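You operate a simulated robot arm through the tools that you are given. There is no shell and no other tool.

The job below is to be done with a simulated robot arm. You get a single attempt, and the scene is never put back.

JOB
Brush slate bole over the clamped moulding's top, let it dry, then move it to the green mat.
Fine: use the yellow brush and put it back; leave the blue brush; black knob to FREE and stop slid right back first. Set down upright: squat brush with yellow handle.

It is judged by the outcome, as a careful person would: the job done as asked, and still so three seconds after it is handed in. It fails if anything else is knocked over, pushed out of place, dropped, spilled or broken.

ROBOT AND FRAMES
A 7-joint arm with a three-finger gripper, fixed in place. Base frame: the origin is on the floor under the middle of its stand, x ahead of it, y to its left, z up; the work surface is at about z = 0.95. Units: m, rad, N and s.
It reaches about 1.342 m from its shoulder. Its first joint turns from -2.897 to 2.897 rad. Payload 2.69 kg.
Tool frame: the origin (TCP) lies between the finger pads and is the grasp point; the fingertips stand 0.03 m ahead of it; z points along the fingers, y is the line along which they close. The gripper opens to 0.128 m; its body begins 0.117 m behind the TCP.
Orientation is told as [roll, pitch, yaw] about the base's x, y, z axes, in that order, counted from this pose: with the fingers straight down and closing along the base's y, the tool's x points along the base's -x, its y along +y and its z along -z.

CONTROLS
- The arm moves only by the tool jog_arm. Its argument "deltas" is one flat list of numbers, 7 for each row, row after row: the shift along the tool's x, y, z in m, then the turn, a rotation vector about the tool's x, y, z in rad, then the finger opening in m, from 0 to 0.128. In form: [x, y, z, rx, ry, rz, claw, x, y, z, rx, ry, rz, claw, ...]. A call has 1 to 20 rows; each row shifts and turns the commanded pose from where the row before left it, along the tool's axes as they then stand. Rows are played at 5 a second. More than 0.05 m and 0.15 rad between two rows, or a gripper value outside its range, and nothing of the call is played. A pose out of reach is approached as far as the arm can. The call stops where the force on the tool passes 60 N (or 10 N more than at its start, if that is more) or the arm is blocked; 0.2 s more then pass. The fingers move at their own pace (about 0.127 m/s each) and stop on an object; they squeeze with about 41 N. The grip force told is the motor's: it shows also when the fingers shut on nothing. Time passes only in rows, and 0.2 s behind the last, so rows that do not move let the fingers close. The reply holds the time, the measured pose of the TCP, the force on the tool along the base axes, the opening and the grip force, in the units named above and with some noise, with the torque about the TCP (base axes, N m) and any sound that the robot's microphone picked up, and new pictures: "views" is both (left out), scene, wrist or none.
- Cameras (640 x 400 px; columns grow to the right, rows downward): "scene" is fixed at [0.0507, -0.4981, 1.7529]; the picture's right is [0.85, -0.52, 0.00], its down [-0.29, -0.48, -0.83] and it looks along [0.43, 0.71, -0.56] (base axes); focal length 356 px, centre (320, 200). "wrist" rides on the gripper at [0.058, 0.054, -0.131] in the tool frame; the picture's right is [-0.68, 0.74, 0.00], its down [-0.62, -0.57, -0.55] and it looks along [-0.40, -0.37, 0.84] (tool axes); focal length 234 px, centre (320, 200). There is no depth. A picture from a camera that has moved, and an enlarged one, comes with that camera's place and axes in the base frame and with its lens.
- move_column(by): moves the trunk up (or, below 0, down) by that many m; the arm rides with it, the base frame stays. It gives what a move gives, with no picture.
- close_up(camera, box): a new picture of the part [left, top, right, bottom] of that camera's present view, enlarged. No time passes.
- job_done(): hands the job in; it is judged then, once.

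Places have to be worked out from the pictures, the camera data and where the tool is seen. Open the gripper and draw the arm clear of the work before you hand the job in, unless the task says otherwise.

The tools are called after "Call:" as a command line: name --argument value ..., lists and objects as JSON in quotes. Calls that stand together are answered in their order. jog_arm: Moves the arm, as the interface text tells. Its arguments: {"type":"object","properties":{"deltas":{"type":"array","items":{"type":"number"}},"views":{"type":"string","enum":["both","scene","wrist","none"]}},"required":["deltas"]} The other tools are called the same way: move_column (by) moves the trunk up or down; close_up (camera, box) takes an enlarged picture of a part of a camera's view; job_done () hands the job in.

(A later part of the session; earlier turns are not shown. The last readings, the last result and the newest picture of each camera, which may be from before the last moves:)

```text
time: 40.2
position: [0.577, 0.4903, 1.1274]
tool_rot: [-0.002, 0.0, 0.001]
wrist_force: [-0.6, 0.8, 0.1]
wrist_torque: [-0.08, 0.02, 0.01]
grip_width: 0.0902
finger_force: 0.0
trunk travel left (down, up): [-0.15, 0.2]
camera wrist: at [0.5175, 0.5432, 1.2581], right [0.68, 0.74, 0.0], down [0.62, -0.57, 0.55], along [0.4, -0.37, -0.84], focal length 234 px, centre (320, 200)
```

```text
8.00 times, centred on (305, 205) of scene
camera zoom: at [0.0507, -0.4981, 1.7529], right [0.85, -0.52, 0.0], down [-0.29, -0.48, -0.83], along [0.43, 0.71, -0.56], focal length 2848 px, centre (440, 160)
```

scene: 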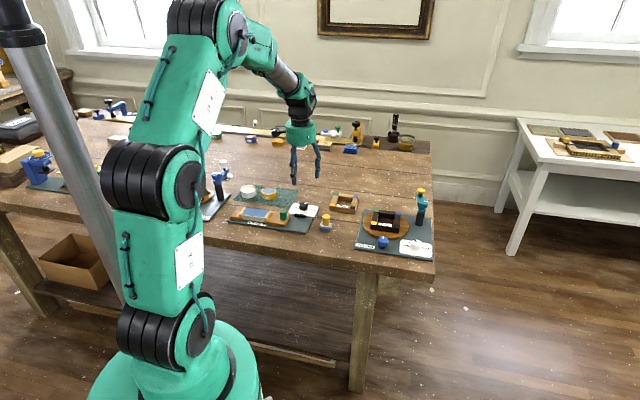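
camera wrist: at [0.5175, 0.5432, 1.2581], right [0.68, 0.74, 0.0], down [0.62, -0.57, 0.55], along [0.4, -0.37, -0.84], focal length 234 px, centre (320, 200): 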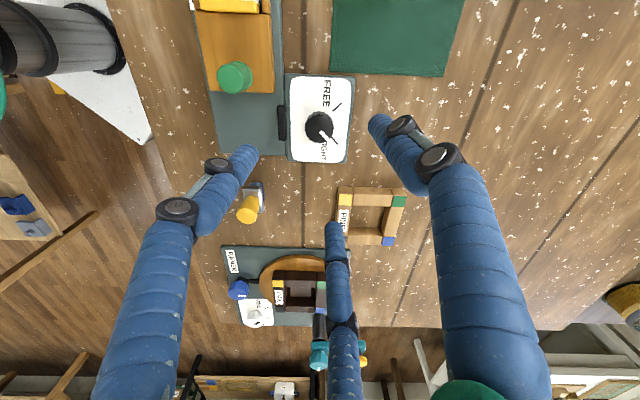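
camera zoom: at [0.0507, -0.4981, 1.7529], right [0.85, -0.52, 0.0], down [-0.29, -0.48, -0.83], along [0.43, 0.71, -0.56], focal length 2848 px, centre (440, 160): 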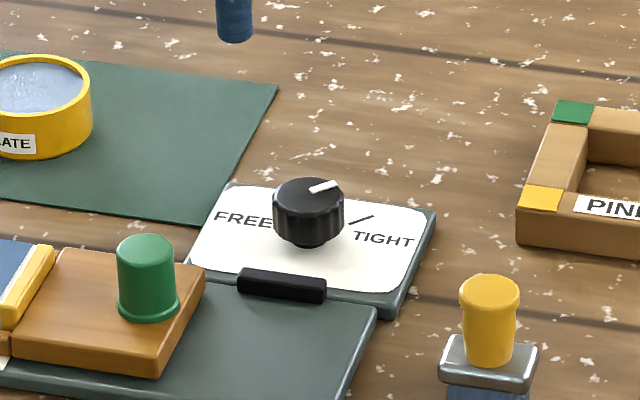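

The FREE and TIGHT ticks point along +y and +x from a knob centre of (0.575, 0.488), so the knob must turn 90° counter-clockwise. To keep fingers off the black bar I'll first yaw the gripper −30°, and lower to just above the knob.

Call:
jog_arm --deltas '[0, 0, 0, 0, 0, 0.1309, 0.08, 0, 0, 0, 0, 0, 0.1309, 0.08, 0, 0, 0, 0, 0, 0.1309, 0.07, 0, 0, 0, 0, 0, 0.1309, 0.07, 0, 0, 0.04, 0, 0, 0, 0.065, 0, 0, 0.04, 0, 0, 0, 0.06, 0, 0, 0.018, 0, 0, 0, 0.06, 0, 0, 0, 0, 0, 0, 0.06]' --views "both"

Call:
close_up --camera "wrist" --box '[220, 80, 420, 220]'

Call:
close_up --camera "scene" --box '[270, 170, 340, 230]'

```text
time: 42.0
position: [0.5752, 0.4879, 1.0294]
tool_rot: [0.001, 0.001, -0.524]
wrist_force: [0.1, 0.6, -0.2]
wrist_torque: [0.02, 0.02, 0.01]
grip_width: 0.0599
finger_force: 0.1
trunk travel left (down, up): [-0.15, 0.2]
camera wrist: at [0.5509, 0.5629, 1.16], right [0.95, 0.3, 0.0], down [0.25, -0.8, 0.55], along [0.16, -0.52, -0.84], focal length 234 px, centre (320, 200)
```

scene: 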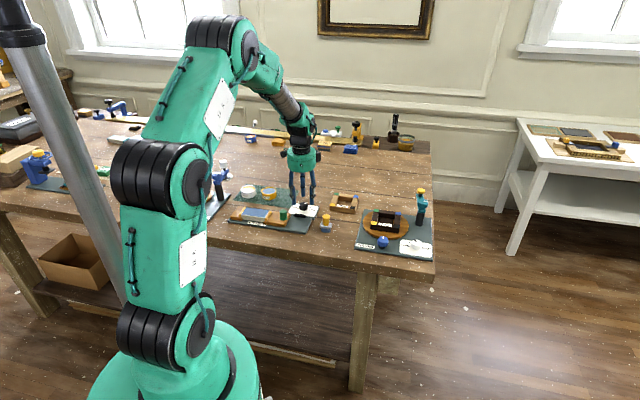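
wrist: 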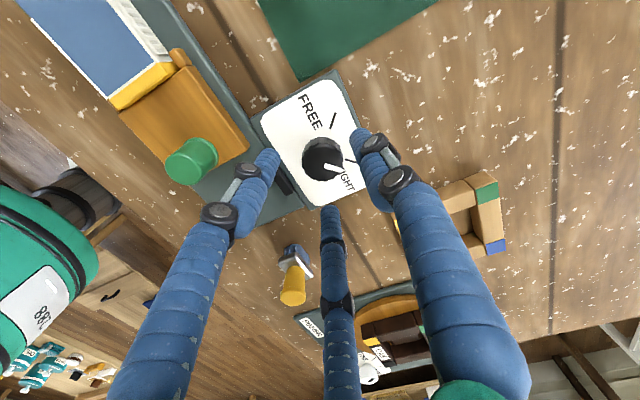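

```text
2.86 times, centred on (320, 150) of wrist
camera zoom: at [0.5509, 0.5629, 1.16], right [0.95, 0.3, 0.0], down [0.25, -0.8, 0.55], along [0.16, -0.52, -0.84], focal length 669 px, centre (320, 343)
```

zoom: 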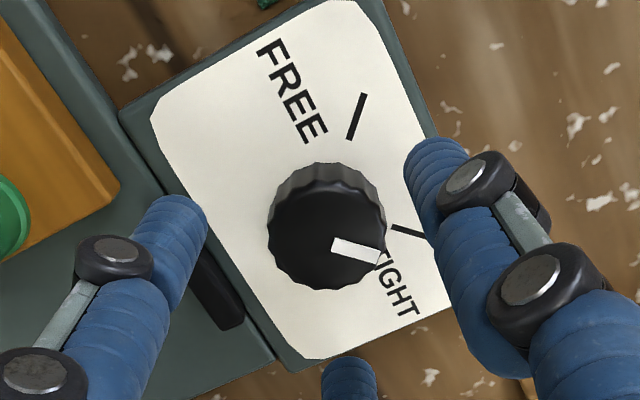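

```text
6.67 times, centred on (305, 200) of scene
camera zoom: at [0.0507, -0.4981, 1.7529], right [0.85, -0.52, 0.0], down [-0.29, -0.48, -0.83], along [0.43, 0.71, -0.56], focal length 2373 px, centre (420, 200)
```

zoom: 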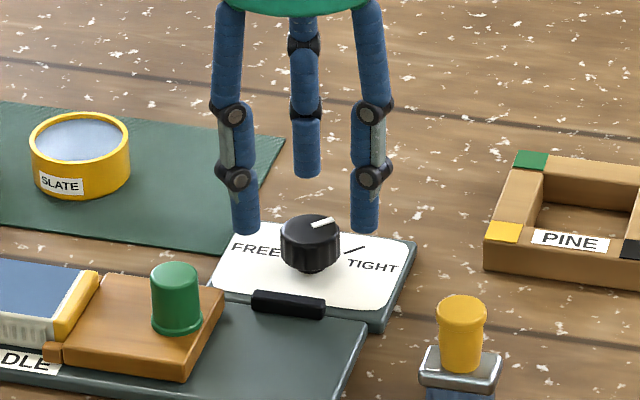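

The gripper is centred on the knob within 1–2 mm and the fingers clear the bar. I'll lower around the knob to TCP z ≈ 0.995 and close.

Call:
jog_arm --deltas '[0, 0, 0.015, 0, 0, 0, 0.056, 0, 0, 0.012, 0, 0, 0, 0.054, 0, 0, 0.007, 0, 0, 0, 0.054, 0, 0, 0, 0, 0, 0, 0.054]' --views "wrist"

Call:
close_up --camera "scene" --box '[270, 170, 340, 230]'

```text
time: 43.0
position: [0.5751, 0.4887, 0.996]
tool_rot: [-0.001, -0.001, -0.523]
wrist_force: [-0.2, 0.5, 0.0]
wrist_torque: [-0.01, 0.04, 0.03]
grip_width: 0.0542
finger_force: 0.0
trunk travel left (down, up): [-0.15, 0.2]
camera wrist: at [0.551, 0.5635, 1.1263], right [0.95, 0.3, 0.0], down [0.25, -0.8, 0.55], along [0.16, -0.52, -0.84], focal length 234 px, centre (320, 200)
```

wrist: 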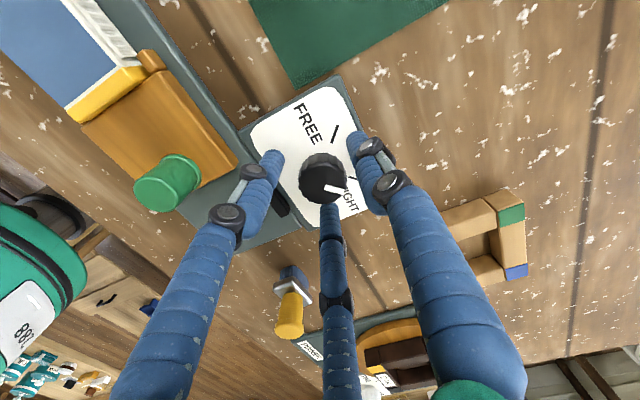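

```text
6.67 times, centred on (305, 200) of scene
camera zoom: at [0.0507, -0.4981, 1.7529], right [0.85, -0.52, 0.0], down [-0.29, -0.48, -0.83], along [0.43, 0.71, -0.56], focal length 2373 px, centre (420, 200)
```

zoom: 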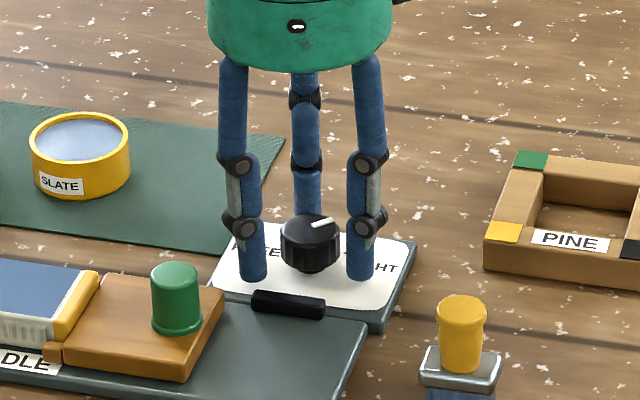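

The fingers straddle the knob without touching the panel. Closing on it now.

Call:
jog_arm --deltas '[0, 0, 0.001, 0, 0, 0, 0.04, 0, 0, 0, 0, 0, 0, 0.025, 0, 0, 0, 0, 0, 0, 0.025, 0, 0, 0, 0, 0, 0, 0.025]' --views "wrist"

Call:
close_up --camera "scene" --box '[270, 170, 340, 230]'

```text
time: 44.0
position: [0.5765, 0.4883, 0.9946]
tool_rot: [0.001, 0.0, -0.523]
wrist_force: [20.4, -9.7, -0.5]
wrist_torque: [-0.5, -0.76, -0.01]
grip_width: 0.0331
finger_force: 45.0
trunk travel left (down, up): [-0.15, 0.2]
camera wrist: at [0.5528, 0.5631, 1.1254], right [0.95, 0.3, 0.0], down [0.25, -0.8, 0.55], along [0.16, -0.52, -0.84], focal length 234 px, centre (320, 200)
```

wrist: 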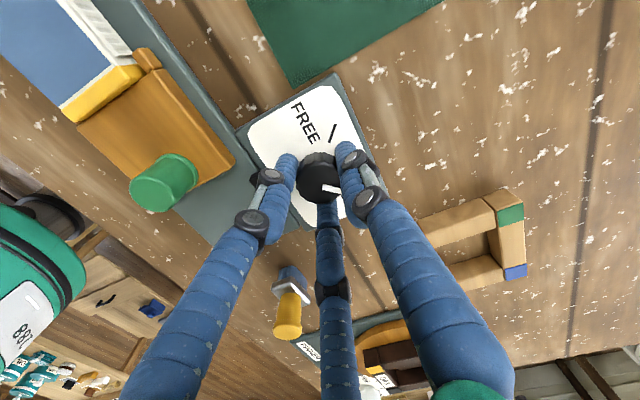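

```text
6.67 times, centred on (305, 200) of scene
camera zoom: at [0.0507, -0.4981, 1.7529], right [0.85, -0.52, 0.0], down [-0.29, -0.48, -0.83], along [0.43, 0.71, -0.56], focal length 2373 px, centre (420, 200)
```

zoom: 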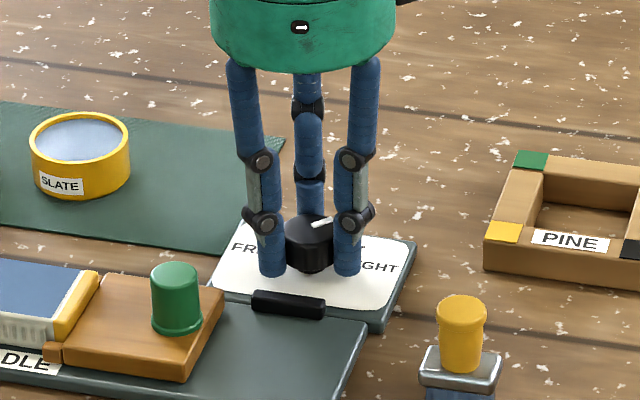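

Gripped, but a 22 N sideways load shows the knob centre is about 1.5 mm off in +x; I'll shift to relieve it before turning.

Call:
jog_arm --deltas '[-0.0016, 0, 0, 0, 0, 0, 0.025, 0, 0, 0, 0, 0, 0, 0.025]' --views "none"

```text
time: 44.6
position: [0.5768, 0.4873, 0.995]
tool_rot: [0.001, 0.0, -0.524]
wrist_force: [10.9, -2.2, -2.2]
wrist_torque: [0.23, -0.26, 0.04]
grip_width: 0.0332
finger_force: 44.6
trunk travel left (down, up): [-0.15, 0.2]
```

The load halved; one more small correction and then I'll begin turning counter-clockwise, about half of the 90° first.

Call:
jog_arm --deltas '[-0.0009, 0.0004, 0, 0, 0, 0, 0.025, 0, 0, 0, 0, 0, -0.13, 0.025, 0, 0, 0, 0, 0, -0.13, 0.025, 0, 0, 0, 0, 0, -0.13, 0.025, 0, 0, 0, 0, 0, -0.13, 0.025, 0, 0, 0, 0, 0, -0.13, 0.025, 0, 0, 0, 0, 0, -0.13, 0.025]' --views "wrist"

Call:
close_up --camera "scene" --box '[270, 170, 340, 230]'

```text
time: 46.2
position: [0.5779, 0.4872, 0.995]
tool_rot: [0.0, 0.002, 0.258]
wrist_force: [-8.0, 5.2, -3.2]
wrist_torque: [0.1, 0.32, -0.02]
grip_width: 0.0334
finger_force: 44.9
trunk travel left (down, up): [-0.15, 0.2]
camera wrist: at [0.5067, 0.5244, 1.1255], right [0.47, 0.88, 0.0], down [0.74, -0.39, 0.55], along [0.48, -0.26, -0.84], focal length 234 px, centre (320, 200)
```

wrist: 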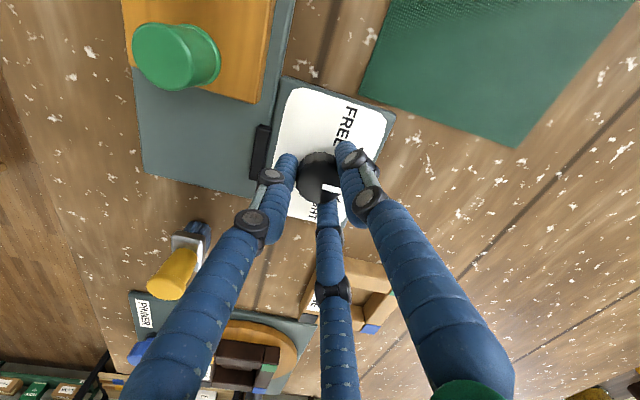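

```text
6.67 times, centred on (305, 200) of scene
camera zoom: at [0.0507, -0.4981, 1.7529], right [0.85, -0.52, 0.0], down [-0.29, -0.48, -0.83], along [0.43, 0.71, -0.56], focal length 2373 px, centre (420, 200)
```

zoom: 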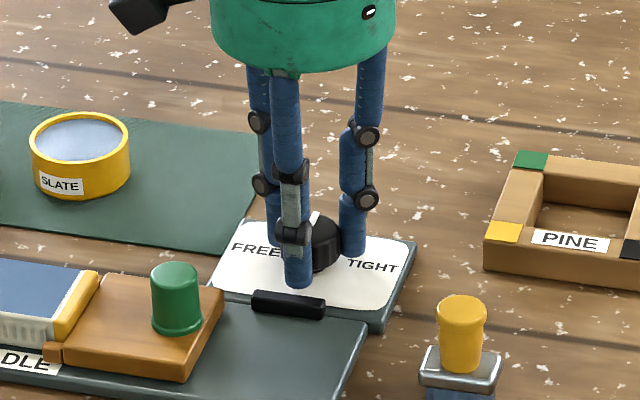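

The pointer turns with the gripper. Continuing the remaining 45° to FREE.

Call:
jog_arm --deltas '[0, 0, 0, 0, 0, -0.1318, 0.025, 0, 0, 0, 0, 0, -0.1318, 0.025, 0, 0, 0, 0, 0, -0.1318, 0.025, 0, 0, 0, 0, 0, -0.1318, 0.025, 0, 0, 0, 0, 0, -0.1318, 0.025, 0, 0, 0, 0, 0, -0.1318, 0.025, 0, 0, 0, 0, 0, 0, 0.025]' --views "wrist"

Call:
close_up --camera "scene" --box '[270, 170, 340, 230]'

Call:
close_up --camera "wrist" --box '[240, 100, 400, 220]'

```text
time: 47.8
position: [0.5771, 0.488, 0.9942]
tool_rot: [0.001, 0.002, 1.05]
wrist_force: [-18.5, 0.7, -8.8]
wrist_torque: [0.12, 0.51, -0.48]
grip_width: 0.0333
finger_force: 45.5
trunk travel left (down, up): [-0.15, 0.2]
camera wrist: at [0.5013, 0.4638, 1.1256], right [-0.3, 0.95, 0.0], down [0.8, 0.25, 0.55], along [0.52, 0.16, -0.84], focal length 234 px, centre (320, 200)
```

wrist: 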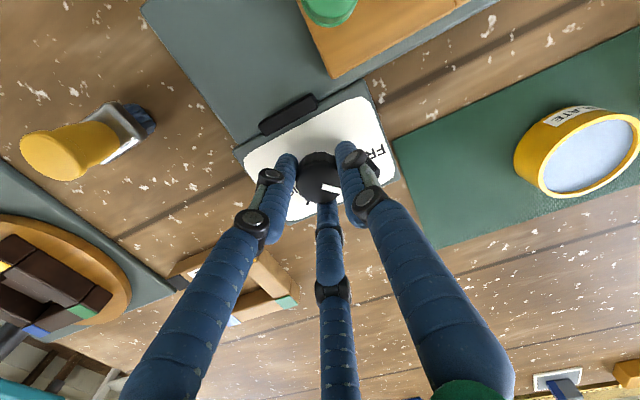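

```text
6.67 times, centred on (305, 200) of scene
camera zoom: at [0.0507, -0.4981, 1.7529], right [0.85, -0.52, 0.0], down [-0.29, -0.48, -0.83], along [0.43, 0.71, -0.56], focal length 2373 px, centre (420, 200)
```

zoom: 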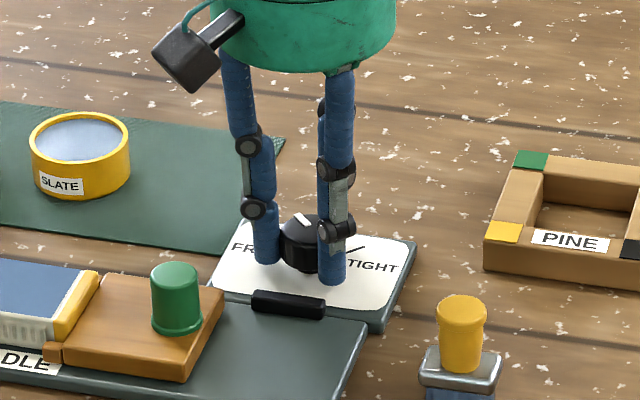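

```text
3.33 times, centred on (320, 160) of wrist
camera zoom: at [0.5013, 0.4638, 1.1256], right [-0.3, 0.95, 0.0], down [0.8, 0.25, 0.55], along [0.52, 0.16, -0.84], focal length 781 px, centre (320, 333)
```

zoom: 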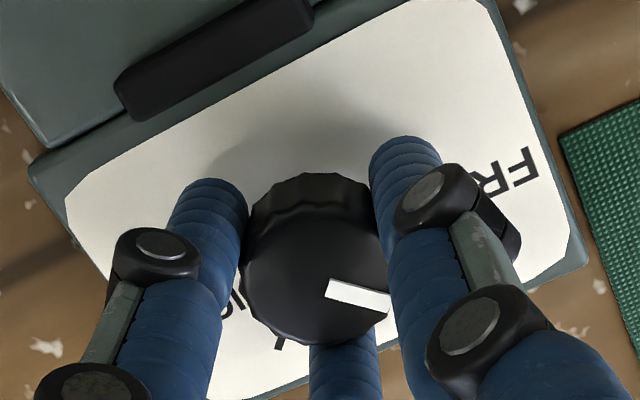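

The gripper has turned the full 90° and the pointer now faces the FREE tick, with a resisting torque at the end. I'll open slightly and rise straight up to check.

Call:
jog_arm --deltas '[0, 0, 0, 0, 0, 0, 0.04, 0, 0, 0, 0, 0, 0, 0.05, 0, 0, 0, 0, 0, 0, 0.052, 0, 0, -0.02, 0, 0, 0, 0.052, 0, 0, -0.03, 0, 0, 0, 0.06, 0, 0, -0.04, 0, 0, 0, 0.08, 0, 0, -0.03, 0, 0, 0, 0.08, 0, 0, 0, 0, 0, 0, 0.08]' --views "both"

Call:
close_up --camera "wrist" --box '[200, 40, 400, 180]'

Call:
close_up --camera "scene" --box '[230, 180, 330, 240]'

```text
time: 49.6
position: [0.578, 0.4881, 1.1138]
tool_rot: [0.0, -0.001, 1.046]
wrist_force: [0.1, -0.5, 0.6]
wrist_torque: [0.01, -0.03, -0.02]
grip_width: 0.0803
finger_force: 0.0
trunk travel left (down, up): [-0.15, 0.2]
camera wrist: at [0.5022, 0.4629, 1.2445], right [-0.3, 0.95, 0.0], down [0.8, 0.25, 0.55], along [0.52, 0.16, -0.84], focal length 234 px, centre (320, 200)
```

scene: 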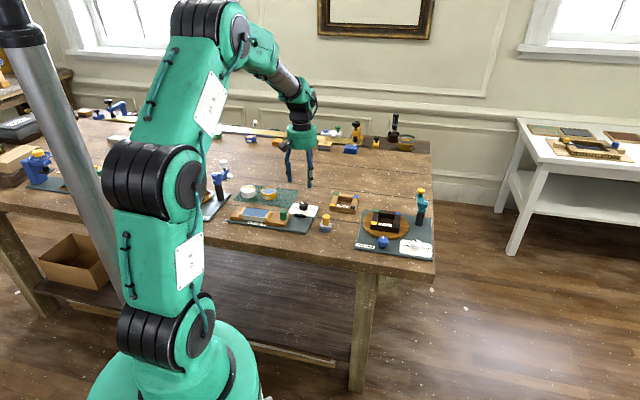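
wrist: 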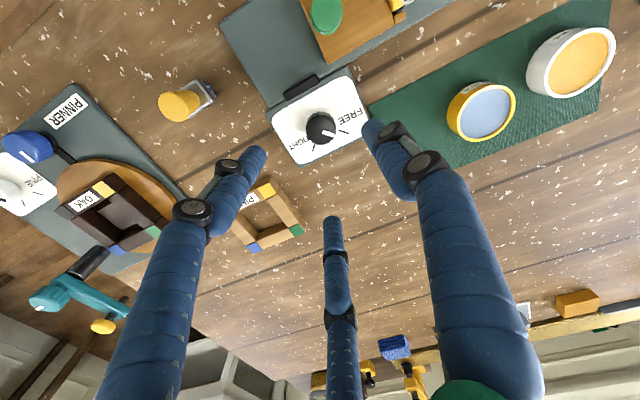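

```text
2.86 times, centred on (300, 110) of wrist
camera zoom: at [0.5022, 0.4629, 1.2445], right [-0.3, 0.95, 0.0], down [0.8, 0.25, 0.55], along [0.52, 0.16, -0.84], focal length 669 px, centre (377, 457)
```

zoom: 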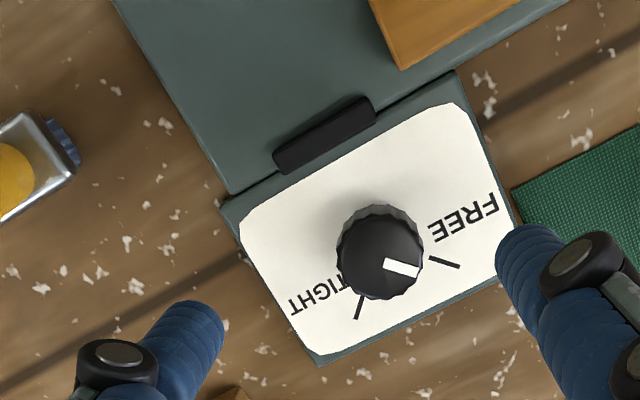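

```text
6.40 times, centred on (280, 210) of scene
camera zoom: at [0.0507, -0.4981, 1.7529], right [0.85, -0.52, 0.0], down [-0.29, -0.48, -0.83], along [0.43, 0.71, -0.56], focal length 2278 px, centre (576, 136)
```

zoom: 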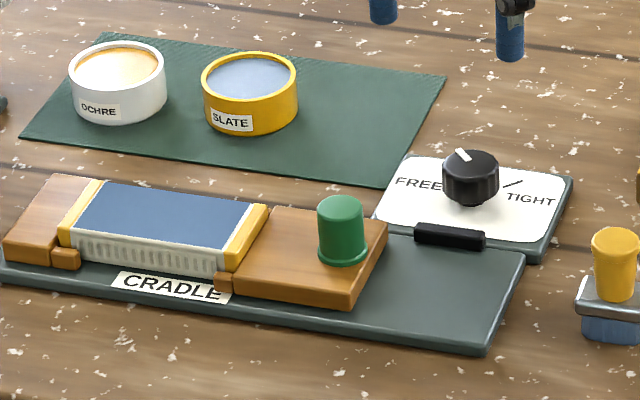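

The pointer sits on FREE. Now for the stop: I'll turn the gripper to yaw −15° (fingers away from the moulding side) and move above the green peg near (0.477, 0.466).

Call:
jog_arm --deltas '[0, 0, 0, 0, 0, 0.1309, 0.07, 0, 0, 0, 0, 0, 0.1309, 0.07, 0, 0, 0, 0, 0, 0.1309, 0.07, 0, 0, 0, 0, 0, 0.1309, 0.07, 0, 0, 0, 0, 0, 0.1309, 0.07, 0, 0, 0, 0, 0, 0.1309, 0.07, 0, 0, 0, 0, 0, 0.1309, 0.07, 0, 0, 0, 0, 0, 0.1309, 0.07, 0, 0, 0, 0, 0, 0.1309, 0.07, 0, 0, 0, 0, 0, 0.1309, 0.07, 0.0304, -0.0154, 0, 0, 0, 0, 0.07, 0.0304, -0.0154, 0, 0, 0, 0, 0.07, 0.0304, -0.0154, 0, 0, 0, 0, 0.07, 0, 0, 0, 0, 0, 0, 0.07]' --views "both"

Call:
close_up --camera "wrist" --box '[220, 60, 420, 200]'

Call:
close_up --camera "scene" --box '[230, 180, 330, 240]'

```text
time: 52.6
position: [0.4762, 0.4649, 1.1152]
tool_rot: [-0.001, 0.001, -0.261]
wrist_force: [-0.5, 0.2, -0.2]
wrist_torque: [0.02, -0.05, -0.02]
grip_width: 0.07
finger_force: 0.1
trunk travel left (down, up): [-0.15, 0.2]
camera wrist: at [0.4331, 0.5322, 1.2454], right [0.84, 0.54, 0.0], down [0.45, -0.71, 0.55], along [0.29, -0.46, -0.84], focal length 234 px, centre (320, 200)
```

scene: 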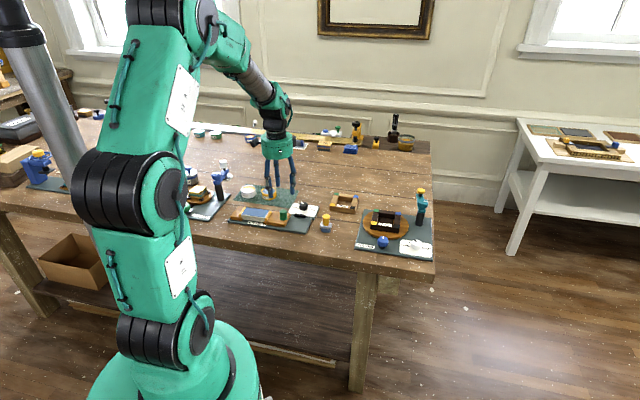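
wrist: 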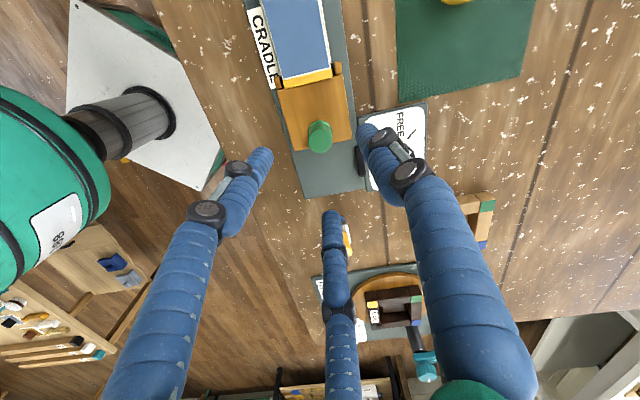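

```text
2.86 times, centred on (320, 130) of wrist
camera zoom: at [0.4331, 0.5322, 1.2454], right [0.84, 0.54, 0.0], down [0.45, -0.71, 0.55], along [0.29, -0.46, -0.84], focal length 669 px, centre (320, 400)
```

zoom: 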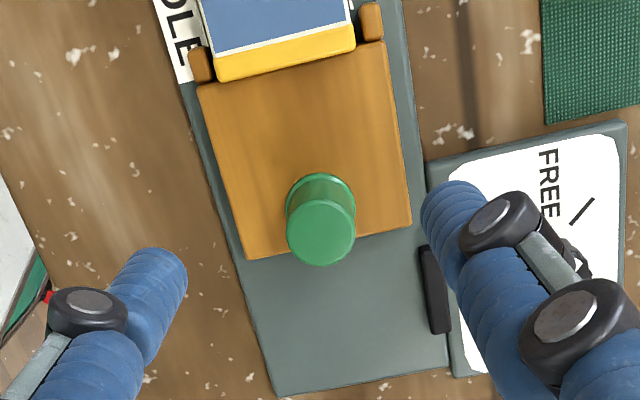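

```text
6.40 times, centred on (280, 210) of scene
camera zoom: at [0.0507, -0.4981, 1.7529], right [0.85, -0.52, 0.0], down [-0.29, -0.48, -0.83], along [0.43, 0.71, -0.56], focal length 2278 px, centre (576, 136)
```

zoom: 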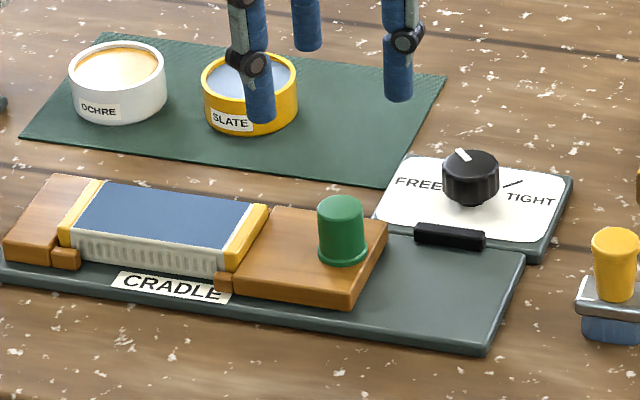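

The peg centre is about (2.4, −2) mm from the tool axis; I'll correct, lower so the fingertips stay just above the wooden slide, and close on the peg.

Call:
jog_arm --deltas '[-0.0028, -0.0013, 0.03, 0, 0, 0, 0.055, 0, 0, 0.035, 0, 0, 0, 0.055, 0, 0, 0.025, 0, 0, 0, 0.055, 0, 0, 0.016, 0, 0, 0, 0.05, 0, 0, 0, 0, 0, 0, 0.05]' --views "wrist"

Call:
close_up --camera "wrist" --box '[240, 100, 400, 220]'

Call:
close_up --camera "scene" --box '[240, 170, 330, 240]'

```text
time: 53.8
position: [0.48, 0.465, 1.0076]
tool_rot: [-0.001, 0.0, -0.262]
wrist_force: [-0.3, 0.7, 0.0]
wrist_torque: [0.01, -0.01, -0.02]
grip_width: 0.0501
finger_force: 0.1
trunk travel left (down, up): [-0.15, 0.2]
camera wrist: at [0.4368, 0.5308, 1.1389], right [0.84, 0.54, 0.0], down [0.45, -0.71, 0.55], along [0.29, -0.46, -0.84], focal length 234 px, centre (320, 200)
```

wrist: 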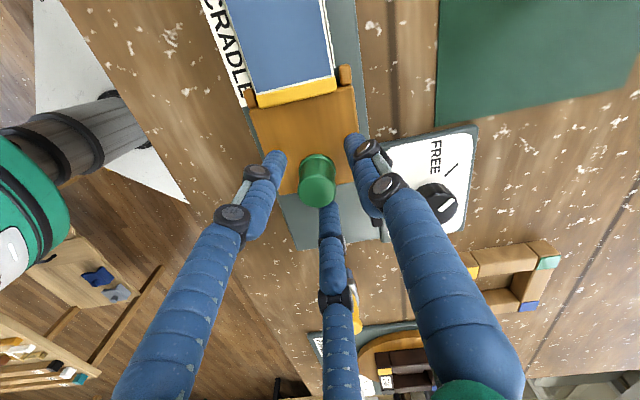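

```text
3.33 times, centred on (320, 160) of wrist
camera zoom: at [0.4368, 0.5308, 1.1389], right [0.84, 0.54, 0.0], down [0.45, -0.71, 0.55], along [0.29, -0.46, -0.84], focal length 781 px, centre (320, 333)
```

zoom: 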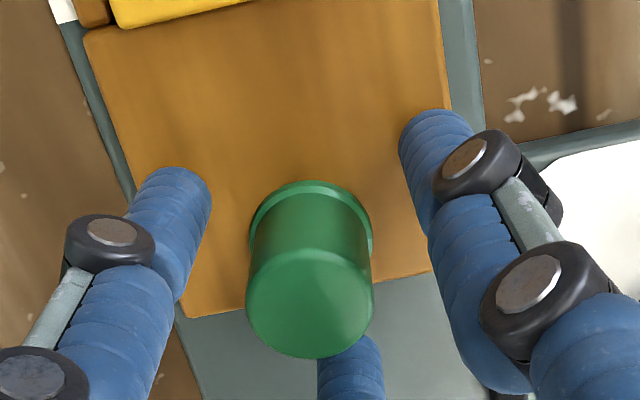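

```text
5.71 times, centred on (285, 205) of scene
camera zoom: at [0.0507, -0.4981, 1.7529], right [0.85, -0.52, 0.0], down [-0.29, -0.48, -0.83], along [0.43, 0.71, -0.56], focal length 2034 px, centre (520, 171)
```

zoom: 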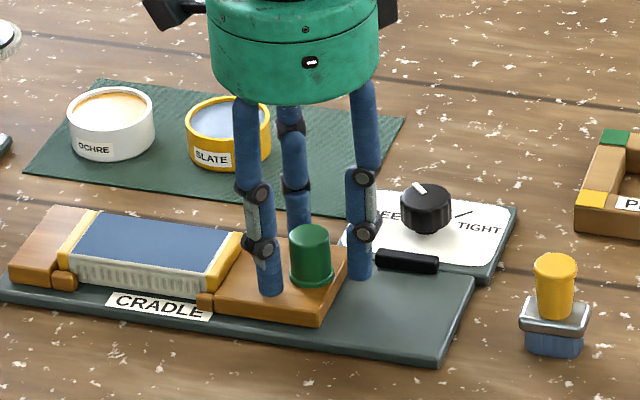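

Well centred. Closing on the peg.

Call:
jog_arm --deltas '[0.0004, -0.0014, 0, 0, 0, 0, 0.04, 0, 0, 0, 0, 0, 0, 0.02, 0, 0, 0, 0, 0, 0, 0.015, 0, 0, 0, 0, 0, 0, 0.015]' --views "none"

```text
time: 54.8
position: [0.4785, 0.4624, 1.0073]
tool_rot: [0.001, -0.001, -0.262]
wrist_force: [-3.1, -3.3, -0.6]
wrist_torque: [-0.07, 0.08, 0.0]
grip_width: 0.0264
finger_force: 8.6
trunk travel left (down, up): [-0.15, 0.2]
```

Gripped at 0.026 m. I'll slide the stop away from the moulding along +R, 3 cm first, watching the force.

Call:
jog_arm --deltas '[0, 0, 0, 0, 0, 0, 0.01, -0.00866, -0.005, 0, 0, 0, 0, 0.01, -0.00866, -0.005, 0, 0, 0, 0, 0.01, -0.00866, -0.005, 0, 0, 0, 0, 0.01]' --views "wrist"

Call:
close_up --camera "scene" --box '[230, 180, 330, 240]'

```text
time: 55.8
position: [0.5, 0.442, 1.0085]
tool_rot: [-0.002, 0.001, -0.264]
wrist_force: [-14.9, -11.3, 7.9]
wrist_torque: [-0.31, 0.8, 0.0]
grip_width: 0.0252
finger_force: 45.2
trunk travel left (down, up): [-0.15, 0.2]
camera wrist: at [0.4571, 0.5075, 1.1385], right [0.84, 0.54, 0.0], down [0.45, -0.71, 0.55], along [0.29, -0.46, -0.84], focal length 234 px, centre (320, 200)
```

wrist: 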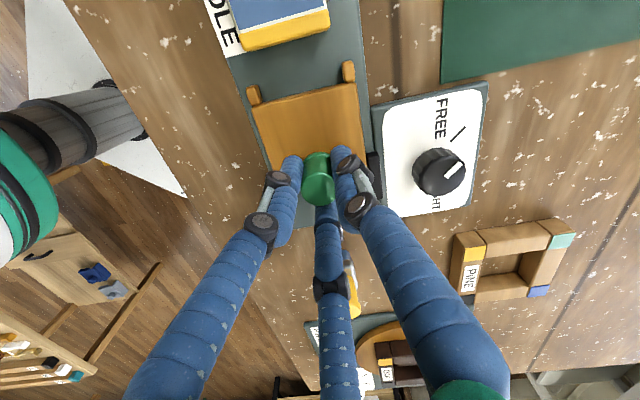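

```text
6.40 times, centred on (280, 210) of scene
camera zoom: at [0.0507, -0.4981, 1.7529], right [0.85, -0.52, 0.0], down [-0.29, -0.48, -0.83], along [0.43, 0.71, -0.56], focal length 2278 px, centre (576, 136)
```

zoom: 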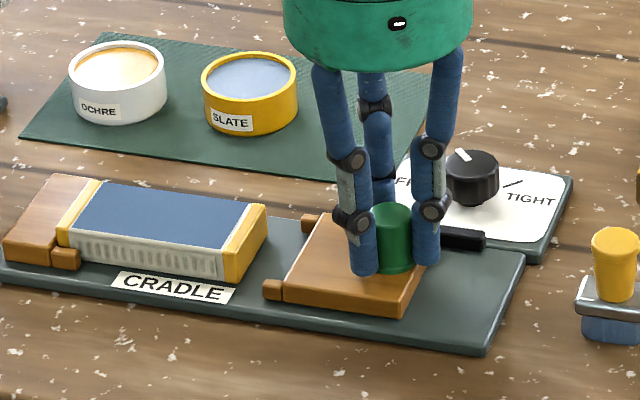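

The stop slides freely and the moulding stays put. A small sideways load shows I'm about 1 mm off its track; I'll correct and continue another 2.5 cm.

Call:
jog_arm --deltas '[0.0006, -0.00104, 0, 0, 0, 0, 0.01, -0.00866, -0.005, 0, 0, 0, 0, 0.01, -0.00866, -0.005, 0, 0, 0, 0, 0.01, -0.00433, -0.0025, 0, 0, 0, 0, 0.01]' --views "none"

```text
time: 56.8
position: [0.5201, 0.4241, 1.0102]
tool_rot: [0.003, 0.0, -0.264]
wrist_force: [0.5, -0.3, -0.2]
wrist_torque: [0.02, -0.01, -0.01]
grip_width: 0.01
finger_force: 0.0
trunk travel left (down, up): [-0.15, 0.2]
```

The fingers have closed to 0.010 m — they slipped off the peg. Let me look before doing anything else.

Call:
jog_arm --deltas '[0, 0, 0, 0, 0, 0, 0.01]' --views "both"

Call:
close_up --camera "scene" --box '[230, 180, 330, 240]'

Call:
close_up --camera "wrist" --box '[220, 60, 420, 220]'

```text
time: 57.2
position: [0.5175, 0.4243, 1.0081]
tool_rot: [-0.001, 0.0, -0.263]
wrist_force: [0.4, -0.4, 0.2]
wrist_torque: [-0.03, 0.0, 0.02]
grip_width: 0.0102
finger_force: 0.0
trunk travel left (down, up): [-0.15, 0.2]
camera wrist: at [0.4749, 0.4908, 1.1393], right [0.84, 0.54, 0.0], down [0.45, -0.71, 0.55], along [0.29, -0.46, -0.84], focal length 234 px, centre (320, 200)
```

scene: 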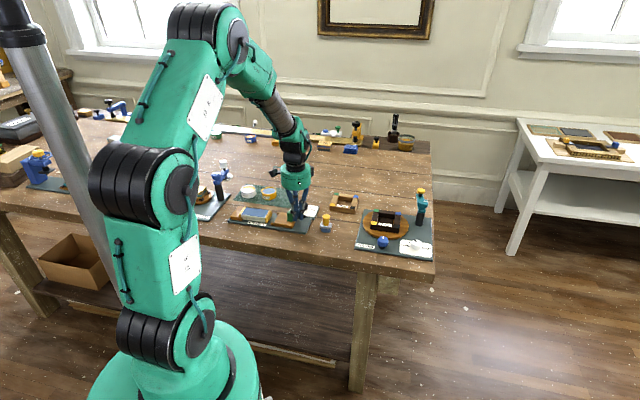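
wrist: 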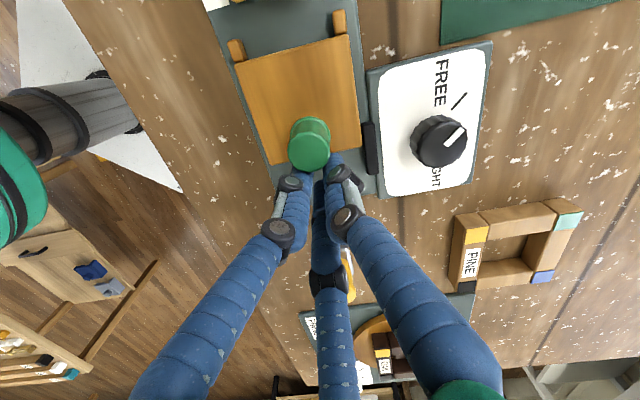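

```text
6.40 times, centred on (280, 210) of scene
camera zoom: at [0.0507, -0.4981, 1.7529], right [0.85, -0.52, 0.0], down [-0.29, -0.48, -0.83], along [0.43, 0.71, -0.56], focal length 2278 px, centre (576, 136)
```

zoom: 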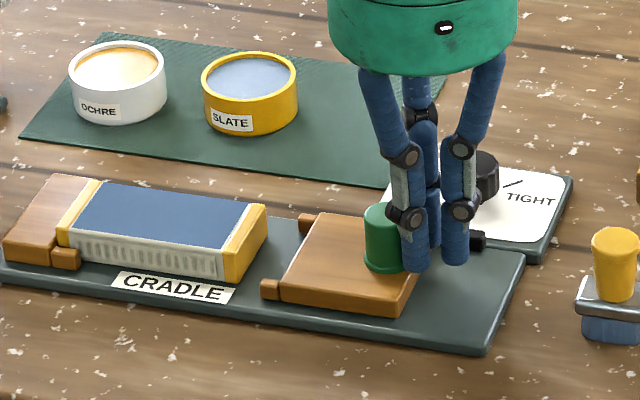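

```text
2.50 times, centred on (320, 140) of wrist
camera zoom: at [0.4749, 0.4908, 1.1393], right [0.84, 0.54, 0.0], down [0.45, -0.71, 0.55], along [0.29, -0.46, -0.84], focal length 585 px, centre (320, 350)
```

zoom: 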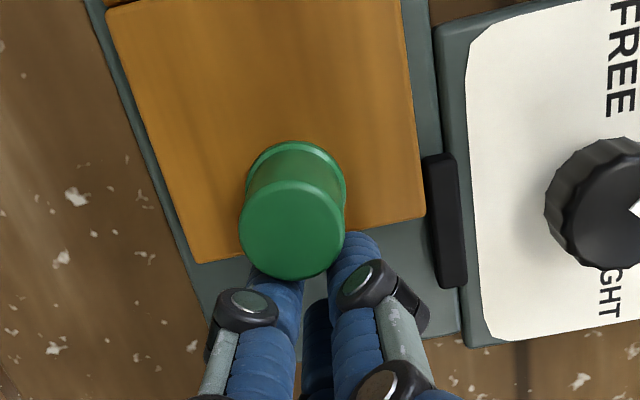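

The stop hit its end of travel and the fingers slipped past the peg, nudging the slide back a few mm. I'll lift straight up with fingers closed, reopen above, and come back down around the peg at (0.497, 0.443).

Call:
jog_arm --deltas '[0, 0, -0.02, 0, 0, 0, 0.01, 0, 0, -0.03, 0, 0, 0, 0.01, 0, 0, -0.02, 0, 0, 0, 0.04, 0.0119, 0.0069, 0, 0, 0, 0, 0.055, 0.0119, 0.0069, 0, 0, 0, 0, 0.055, 0, 0, 0, 0, 0, 0, 0.055]' --views "both"

Call:
close_up --camera "wrist" --box '[220, 60, 420, 200]'

Call:
close_up --camera "scene" --box '[230, 180, 330, 240]'

```text
time: 58.6
position: [0.4974, 0.4431, 1.0777]
tool_rot: [-0.001, 0.0, -0.262]
wrist_force: [-0.2, -0.4, -0.5]
wrist_torque: [-0.03, -0.02, -0.02]
grip_width: 0.0549
finger_force: 0.1
trunk travel left (down, up): [-0.15, 0.2]
camera wrist: at [0.4547, 0.5096, 1.2092], right [0.84, 0.54, 0.0], down [0.45, -0.71, 0.55], along [0.29, -0.46, -0.84], focal length 234 px, centre (320, 200)
```

scene: 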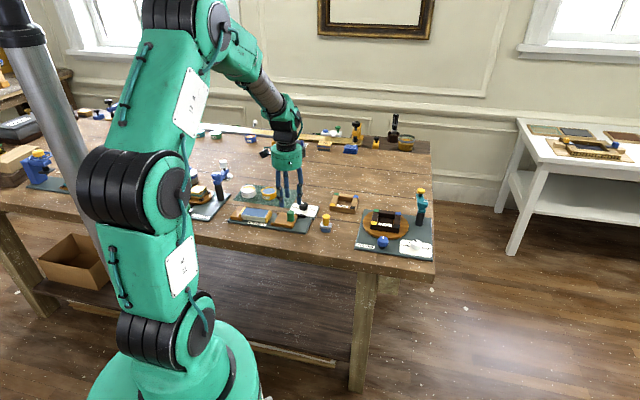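
wrist: 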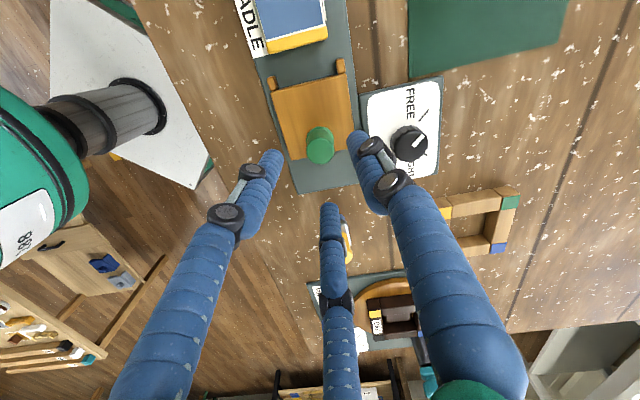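

```text
2.86 times, centred on (320, 130) of wrist
camera zoom: at [0.4547, 0.5096, 1.2092], right [0.84, 0.54, 0.0], down [0.45, -0.71, 0.55], along [0.29, -0.46, -0.84], focal length 669 px, centre (320, 400)
```

zoom: 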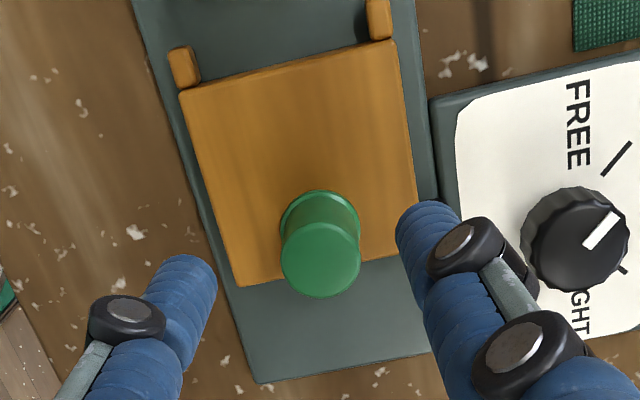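

```text
6.40 times, centred on (280, 210) of scene
camera zoom: at [0.0507, -0.4981, 1.7529], right [0.85, -0.52, 0.0], down [-0.29, -0.48, -0.83], along [0.43, 0.71, -0.56], focal length 2278 px, centre (576, 136)
```

zoom: 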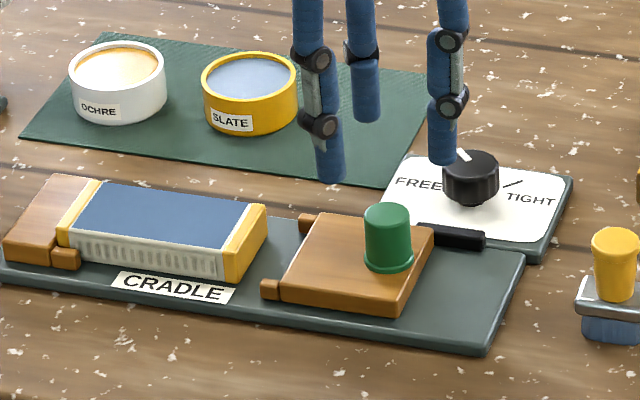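

The peg is right under the tool. I'll lower around it, grip, and pull it back in small steps until it resists.

Call:
jog_arm --deltas '[0, 0, 0.03, 0, 0, 0, 0.055, 0, 0, 0.03, 0, 0, 0, 0.052, 0, 0, 0.011, 0, 0, 0, 0.05, 0, 0, 0, 0, 0, 0, 0.035, 0, 0, 0, 0, 0, 0, 0.015, 0, 0, 0, 0, 0, 0, 0.01, 0, 0, 0, 0, 0, 0, 0.01]' --views "none"

Call:
jog_arm --deltas '[-0.00173, -0.001, 0, 0, 0, 0, 0.01, -0.00173, -0.001, 0, 0, 0, 0, 0.01, 0, 0, 0, 0, 0, 0, 0.01]' --views "none"

```text
time: 60.2
position: [0.4966, 0.4431, 1.0062]
tool_rot: [-0.001, 0.001, -0.261]
wrist_force: [0.4, 0.4, -3.2]
wrist_torque: [0.08, 0.01, 0.18]
grip_width: 0.0253
finger_force: 45.2
trunk travel left (down, up): [-0.15, 0.2]
```

```text
time: 61.0
position: [0.4991, 0.4405, 1.0072]
tool_rot: [0.0, 0.0, -0.261]
wrist_force: [-3.8, 1.3, -8.3]
wrist_torque: [0.04, 0.2, 0.18]
grip_width: 0.0252
finger_force: 45.3
trunk travel left (down, up): [-0.15, 0.2]
```

Moved 4 mm with little resistance; continuing in 2 mm steps.

Call:
jog_arm --deltas '[-0.00173, -0.001, 0, 0, 0, 0, 0.01, 0, 0, 0, 0, 0, 0, 0.01]' --views "none"

Call:
jog_arm --deltas '[-0.00173, -0.001, 0, 0, 0, 0, 0.01, 0, 0, 0, 0, 0, 0, 0.01]' --views "none"

```text
time: 61.6
position: [0.4997, 0.4391, 1.0078]
tool_rot: [-0.002, -0.002, -0.262]
wrist_force: [-18.4, 13.3, -4.2]
wrist_torque: [0.5, 0.89, 0.04]
grip_width: 0.0251
finger_force: 45.5
trunk travel left (down, up): [-0.15, 0.2]
```

```text
time: 62.2
position: [0.5009, 0.4395, 1.0076]
tool_rot: [-0.003, 0.001, -0.263]
wrist_force: [-39.5, 31.9, -3.8]
wrist_torque: [1.15, 1.26, 0.02]
grip_width: 0.025
finger_force: 45.4
trunk travel left (down, up): [-0.15, 0.2]
```

The stop is hard against its end (about 50 N). I'll back off the command 3 mm just to relax the arm, then open and rise.

Call:
jog_arm --deltas '[0.00173, 0.001, 0, 0, 0, 0, 0.01, 0.00087, 0.0005, 0, 0, 0, 0, 0.01, 0, 0, 0, 0, 0, 0, 0.035, 0, 0, 0, 0, 0, 0, 0.05, 0, 0, 0, 0, 0, 0, 0.055, 0, 0, -0.02, 0, 0, 0, 0.055, 0, 0, -0.04, 0, 0, 0, 0.055, 0, 0, -0.04, 0, 0, 0, 0.055, 0, 0, 0, 0, 0, 0, 0.06]' --views "both"

Call:
close_up --camera "scene" --box '[230, 180, 330, 240]'

Call:
close_up --camera "wrist" --box '[220, 20, 420, 160]'

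```text
time: 64.2
position: [0.5007, 0.4395, 1.1105]
tool_rot: [0.0, 0.0, -0.261]
wrist_force: [0.1, -1.5, 0.0]
wrist_torque: [0.02, -0.06, -0.04]
grip_width: 0.0599
finger_force: 0.1
trunk travel left (down, up): [-0.15, 0.2]
camera wrist: at [0.4584, 0.5058, 1.2398], right [0.84, 0.54, 0.0], down [0.45, -0.71, 0.55], along [0.29, -0.46, -0.84], focal length 234 px, centre (320, 200)
```

scene: 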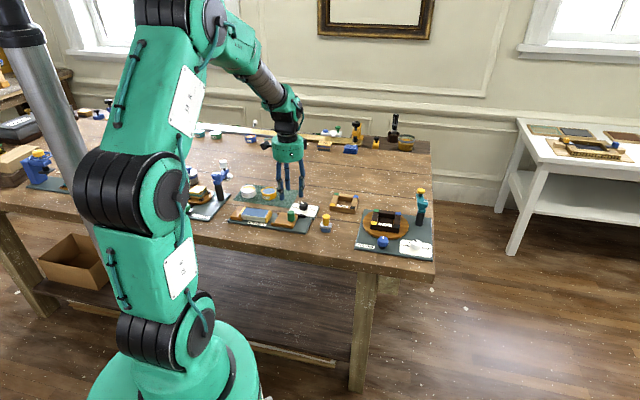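
wrist: 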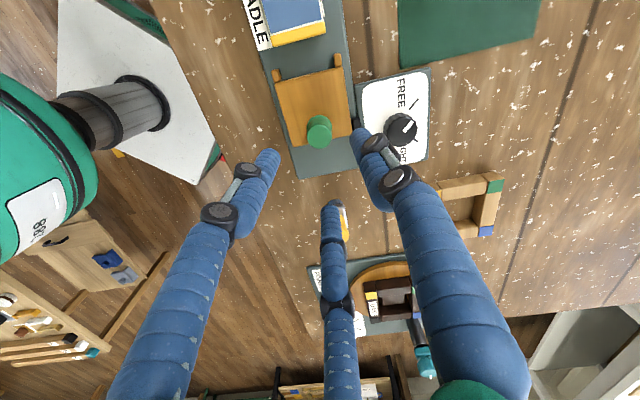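

```text
6.40 times, centred on (280, 210) of scene
camera zoom: at [0.0507, -0.4981, 1.7529], right [0.85, -0.52, 0.0], down [-0.29, -0.48, -0.83], along [0.43, 0.71, -0.56], focal length 2278 px, centre (576, 136)
```

zoom: 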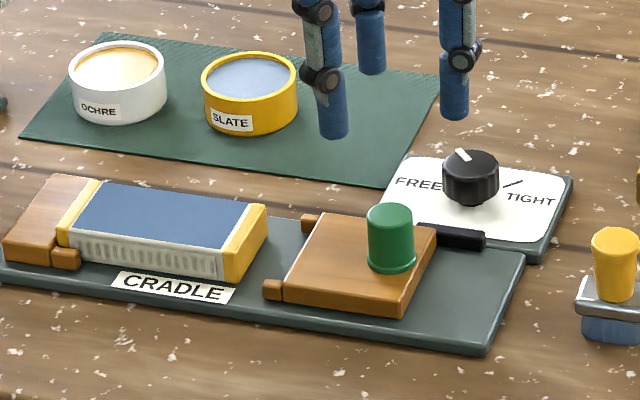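

```text
2.86 times, centred on (320, 90) of wrist
camera zoom: at [0.4584, 0.5058, 1.2398], right [0.84, 0.54, 0.0], down [0.45, -0.71, 0.55], along [0.29, -0.46, -0.84], focal length 669 px, centre (320, 514)
```

zoom: 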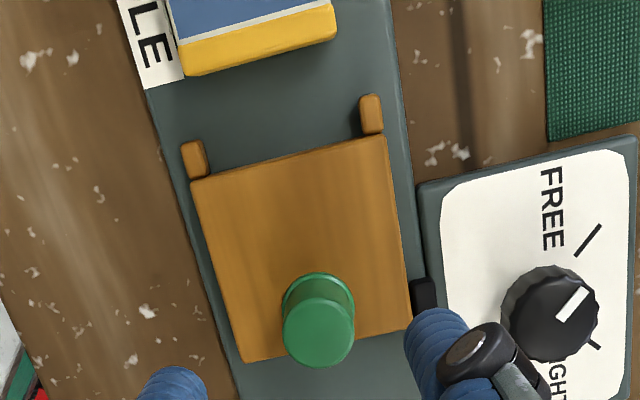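

The stop is fully back and the knob reads FREE; the slate looks evenly dry. For the lift I'll grip the moulding with one finger on its free right end and two on its long sides, so I move above it (keeping yaw −15°) and check alignment.

Call:
jog_arm --deltas '[0.0351, 0.0203, 0, 0, 0, 0, 0.08, 0.0351, 0.0203, 0, 0, 0, 0, 0.08, 0.035, 0.0202, 0, 0, 0, 0, 0.08, 0, 0, 0, 0, 0, 0, 0.08, 0, 0, 0, 0, 0, 0, 0.08]' --views "both"

Call:
close_up --camera "wrist" --box '[220, 40, 420, 180]'

Call:
close_up --camera "wrist" --box '[260, 80, 380, 165]'

Call:
close_up --camera "scene" --box '[225, 170, 305, 235]'

```text
time: 65.4
position: [0.4161, 0.526, 1.1093]
tool_rot: [0.0, 0.0, -0.263]
wrist_force: [-0.6, 0.4, -0.9]
wrist_torque: [0.05, -0.01, -0.01]
grip_width: 0.0798
finger_force: 0.0
trunk travel left (down, up): [-0.15, 0.2]
camera wrist: at [0.3732, 0.5924, 1.2388], right [0.84, 0.54, 0.0], down [0.45, -0.71, 0.55], along [0.29, -0.46, -0.84], focal length 234 px, centre (320, 200)
```

scene: 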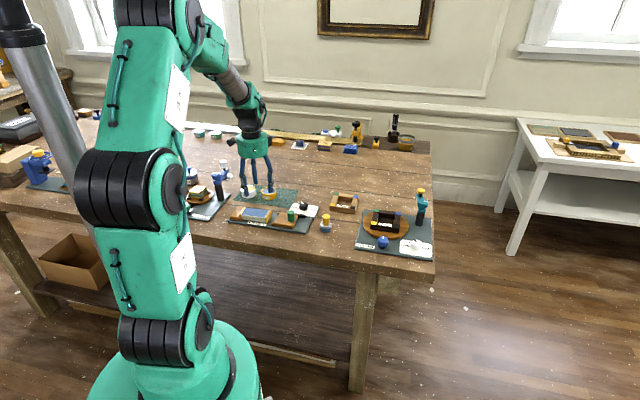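
wrist: 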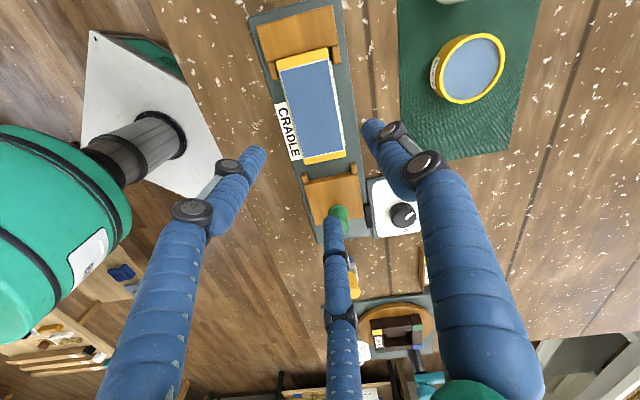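

```text
2.86 times, centred on (320, 110) of wrist
camera zoom: at [0.3732, 0.5924, 1.2388], right [0.84, 0.54, 0.0], down [0.45, -0.71, 0.55], along [0.29, -0.46, -0.84], focal length 669 px, centre (320, 457)
```

zoom: 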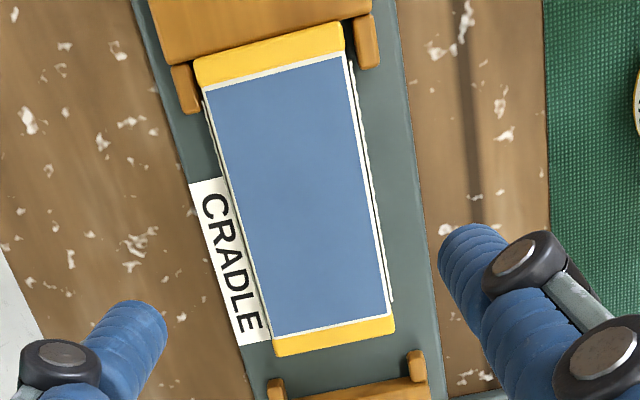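

```text
4.71 times, centred on (320, 122) of wrist
camera zoom: at [0.3732, 0.5924, 1.2388], right [0.84, 0.54, 0.0], down [0.45, -0.71, 0.55], along [0.29, -0.46, -0.84], focal length 1102 px, centre (320, 565)
```

zoom: 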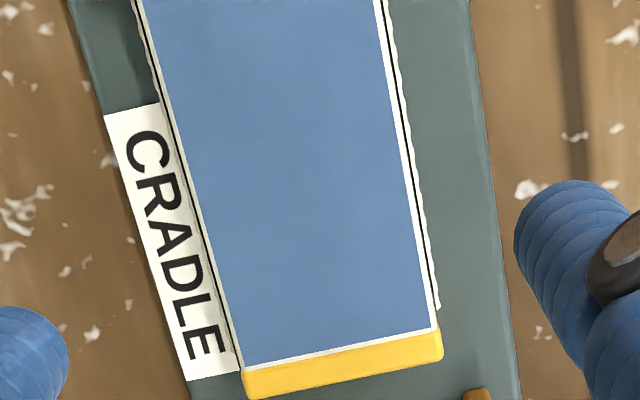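

```text
6.15 times, centred on (265, 202) of scene
camera zoom: at [0.0507, -0.4981, 1.7529], right [0.85, -0.52, 0.0], down [-0.29, -0.48, -0.83], along [0.43, 0.71, -0.56], focal length 2191 px, centre (658, 185)
```

zoom: 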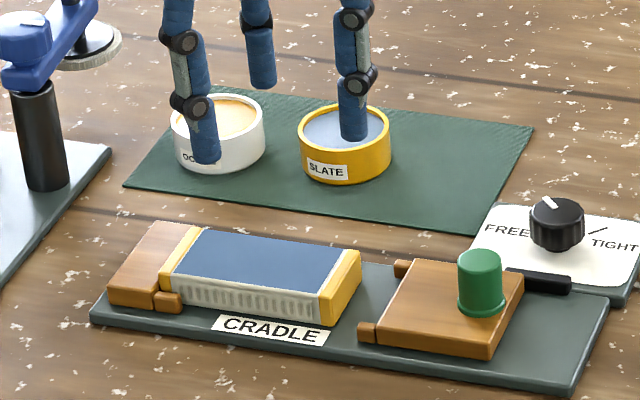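

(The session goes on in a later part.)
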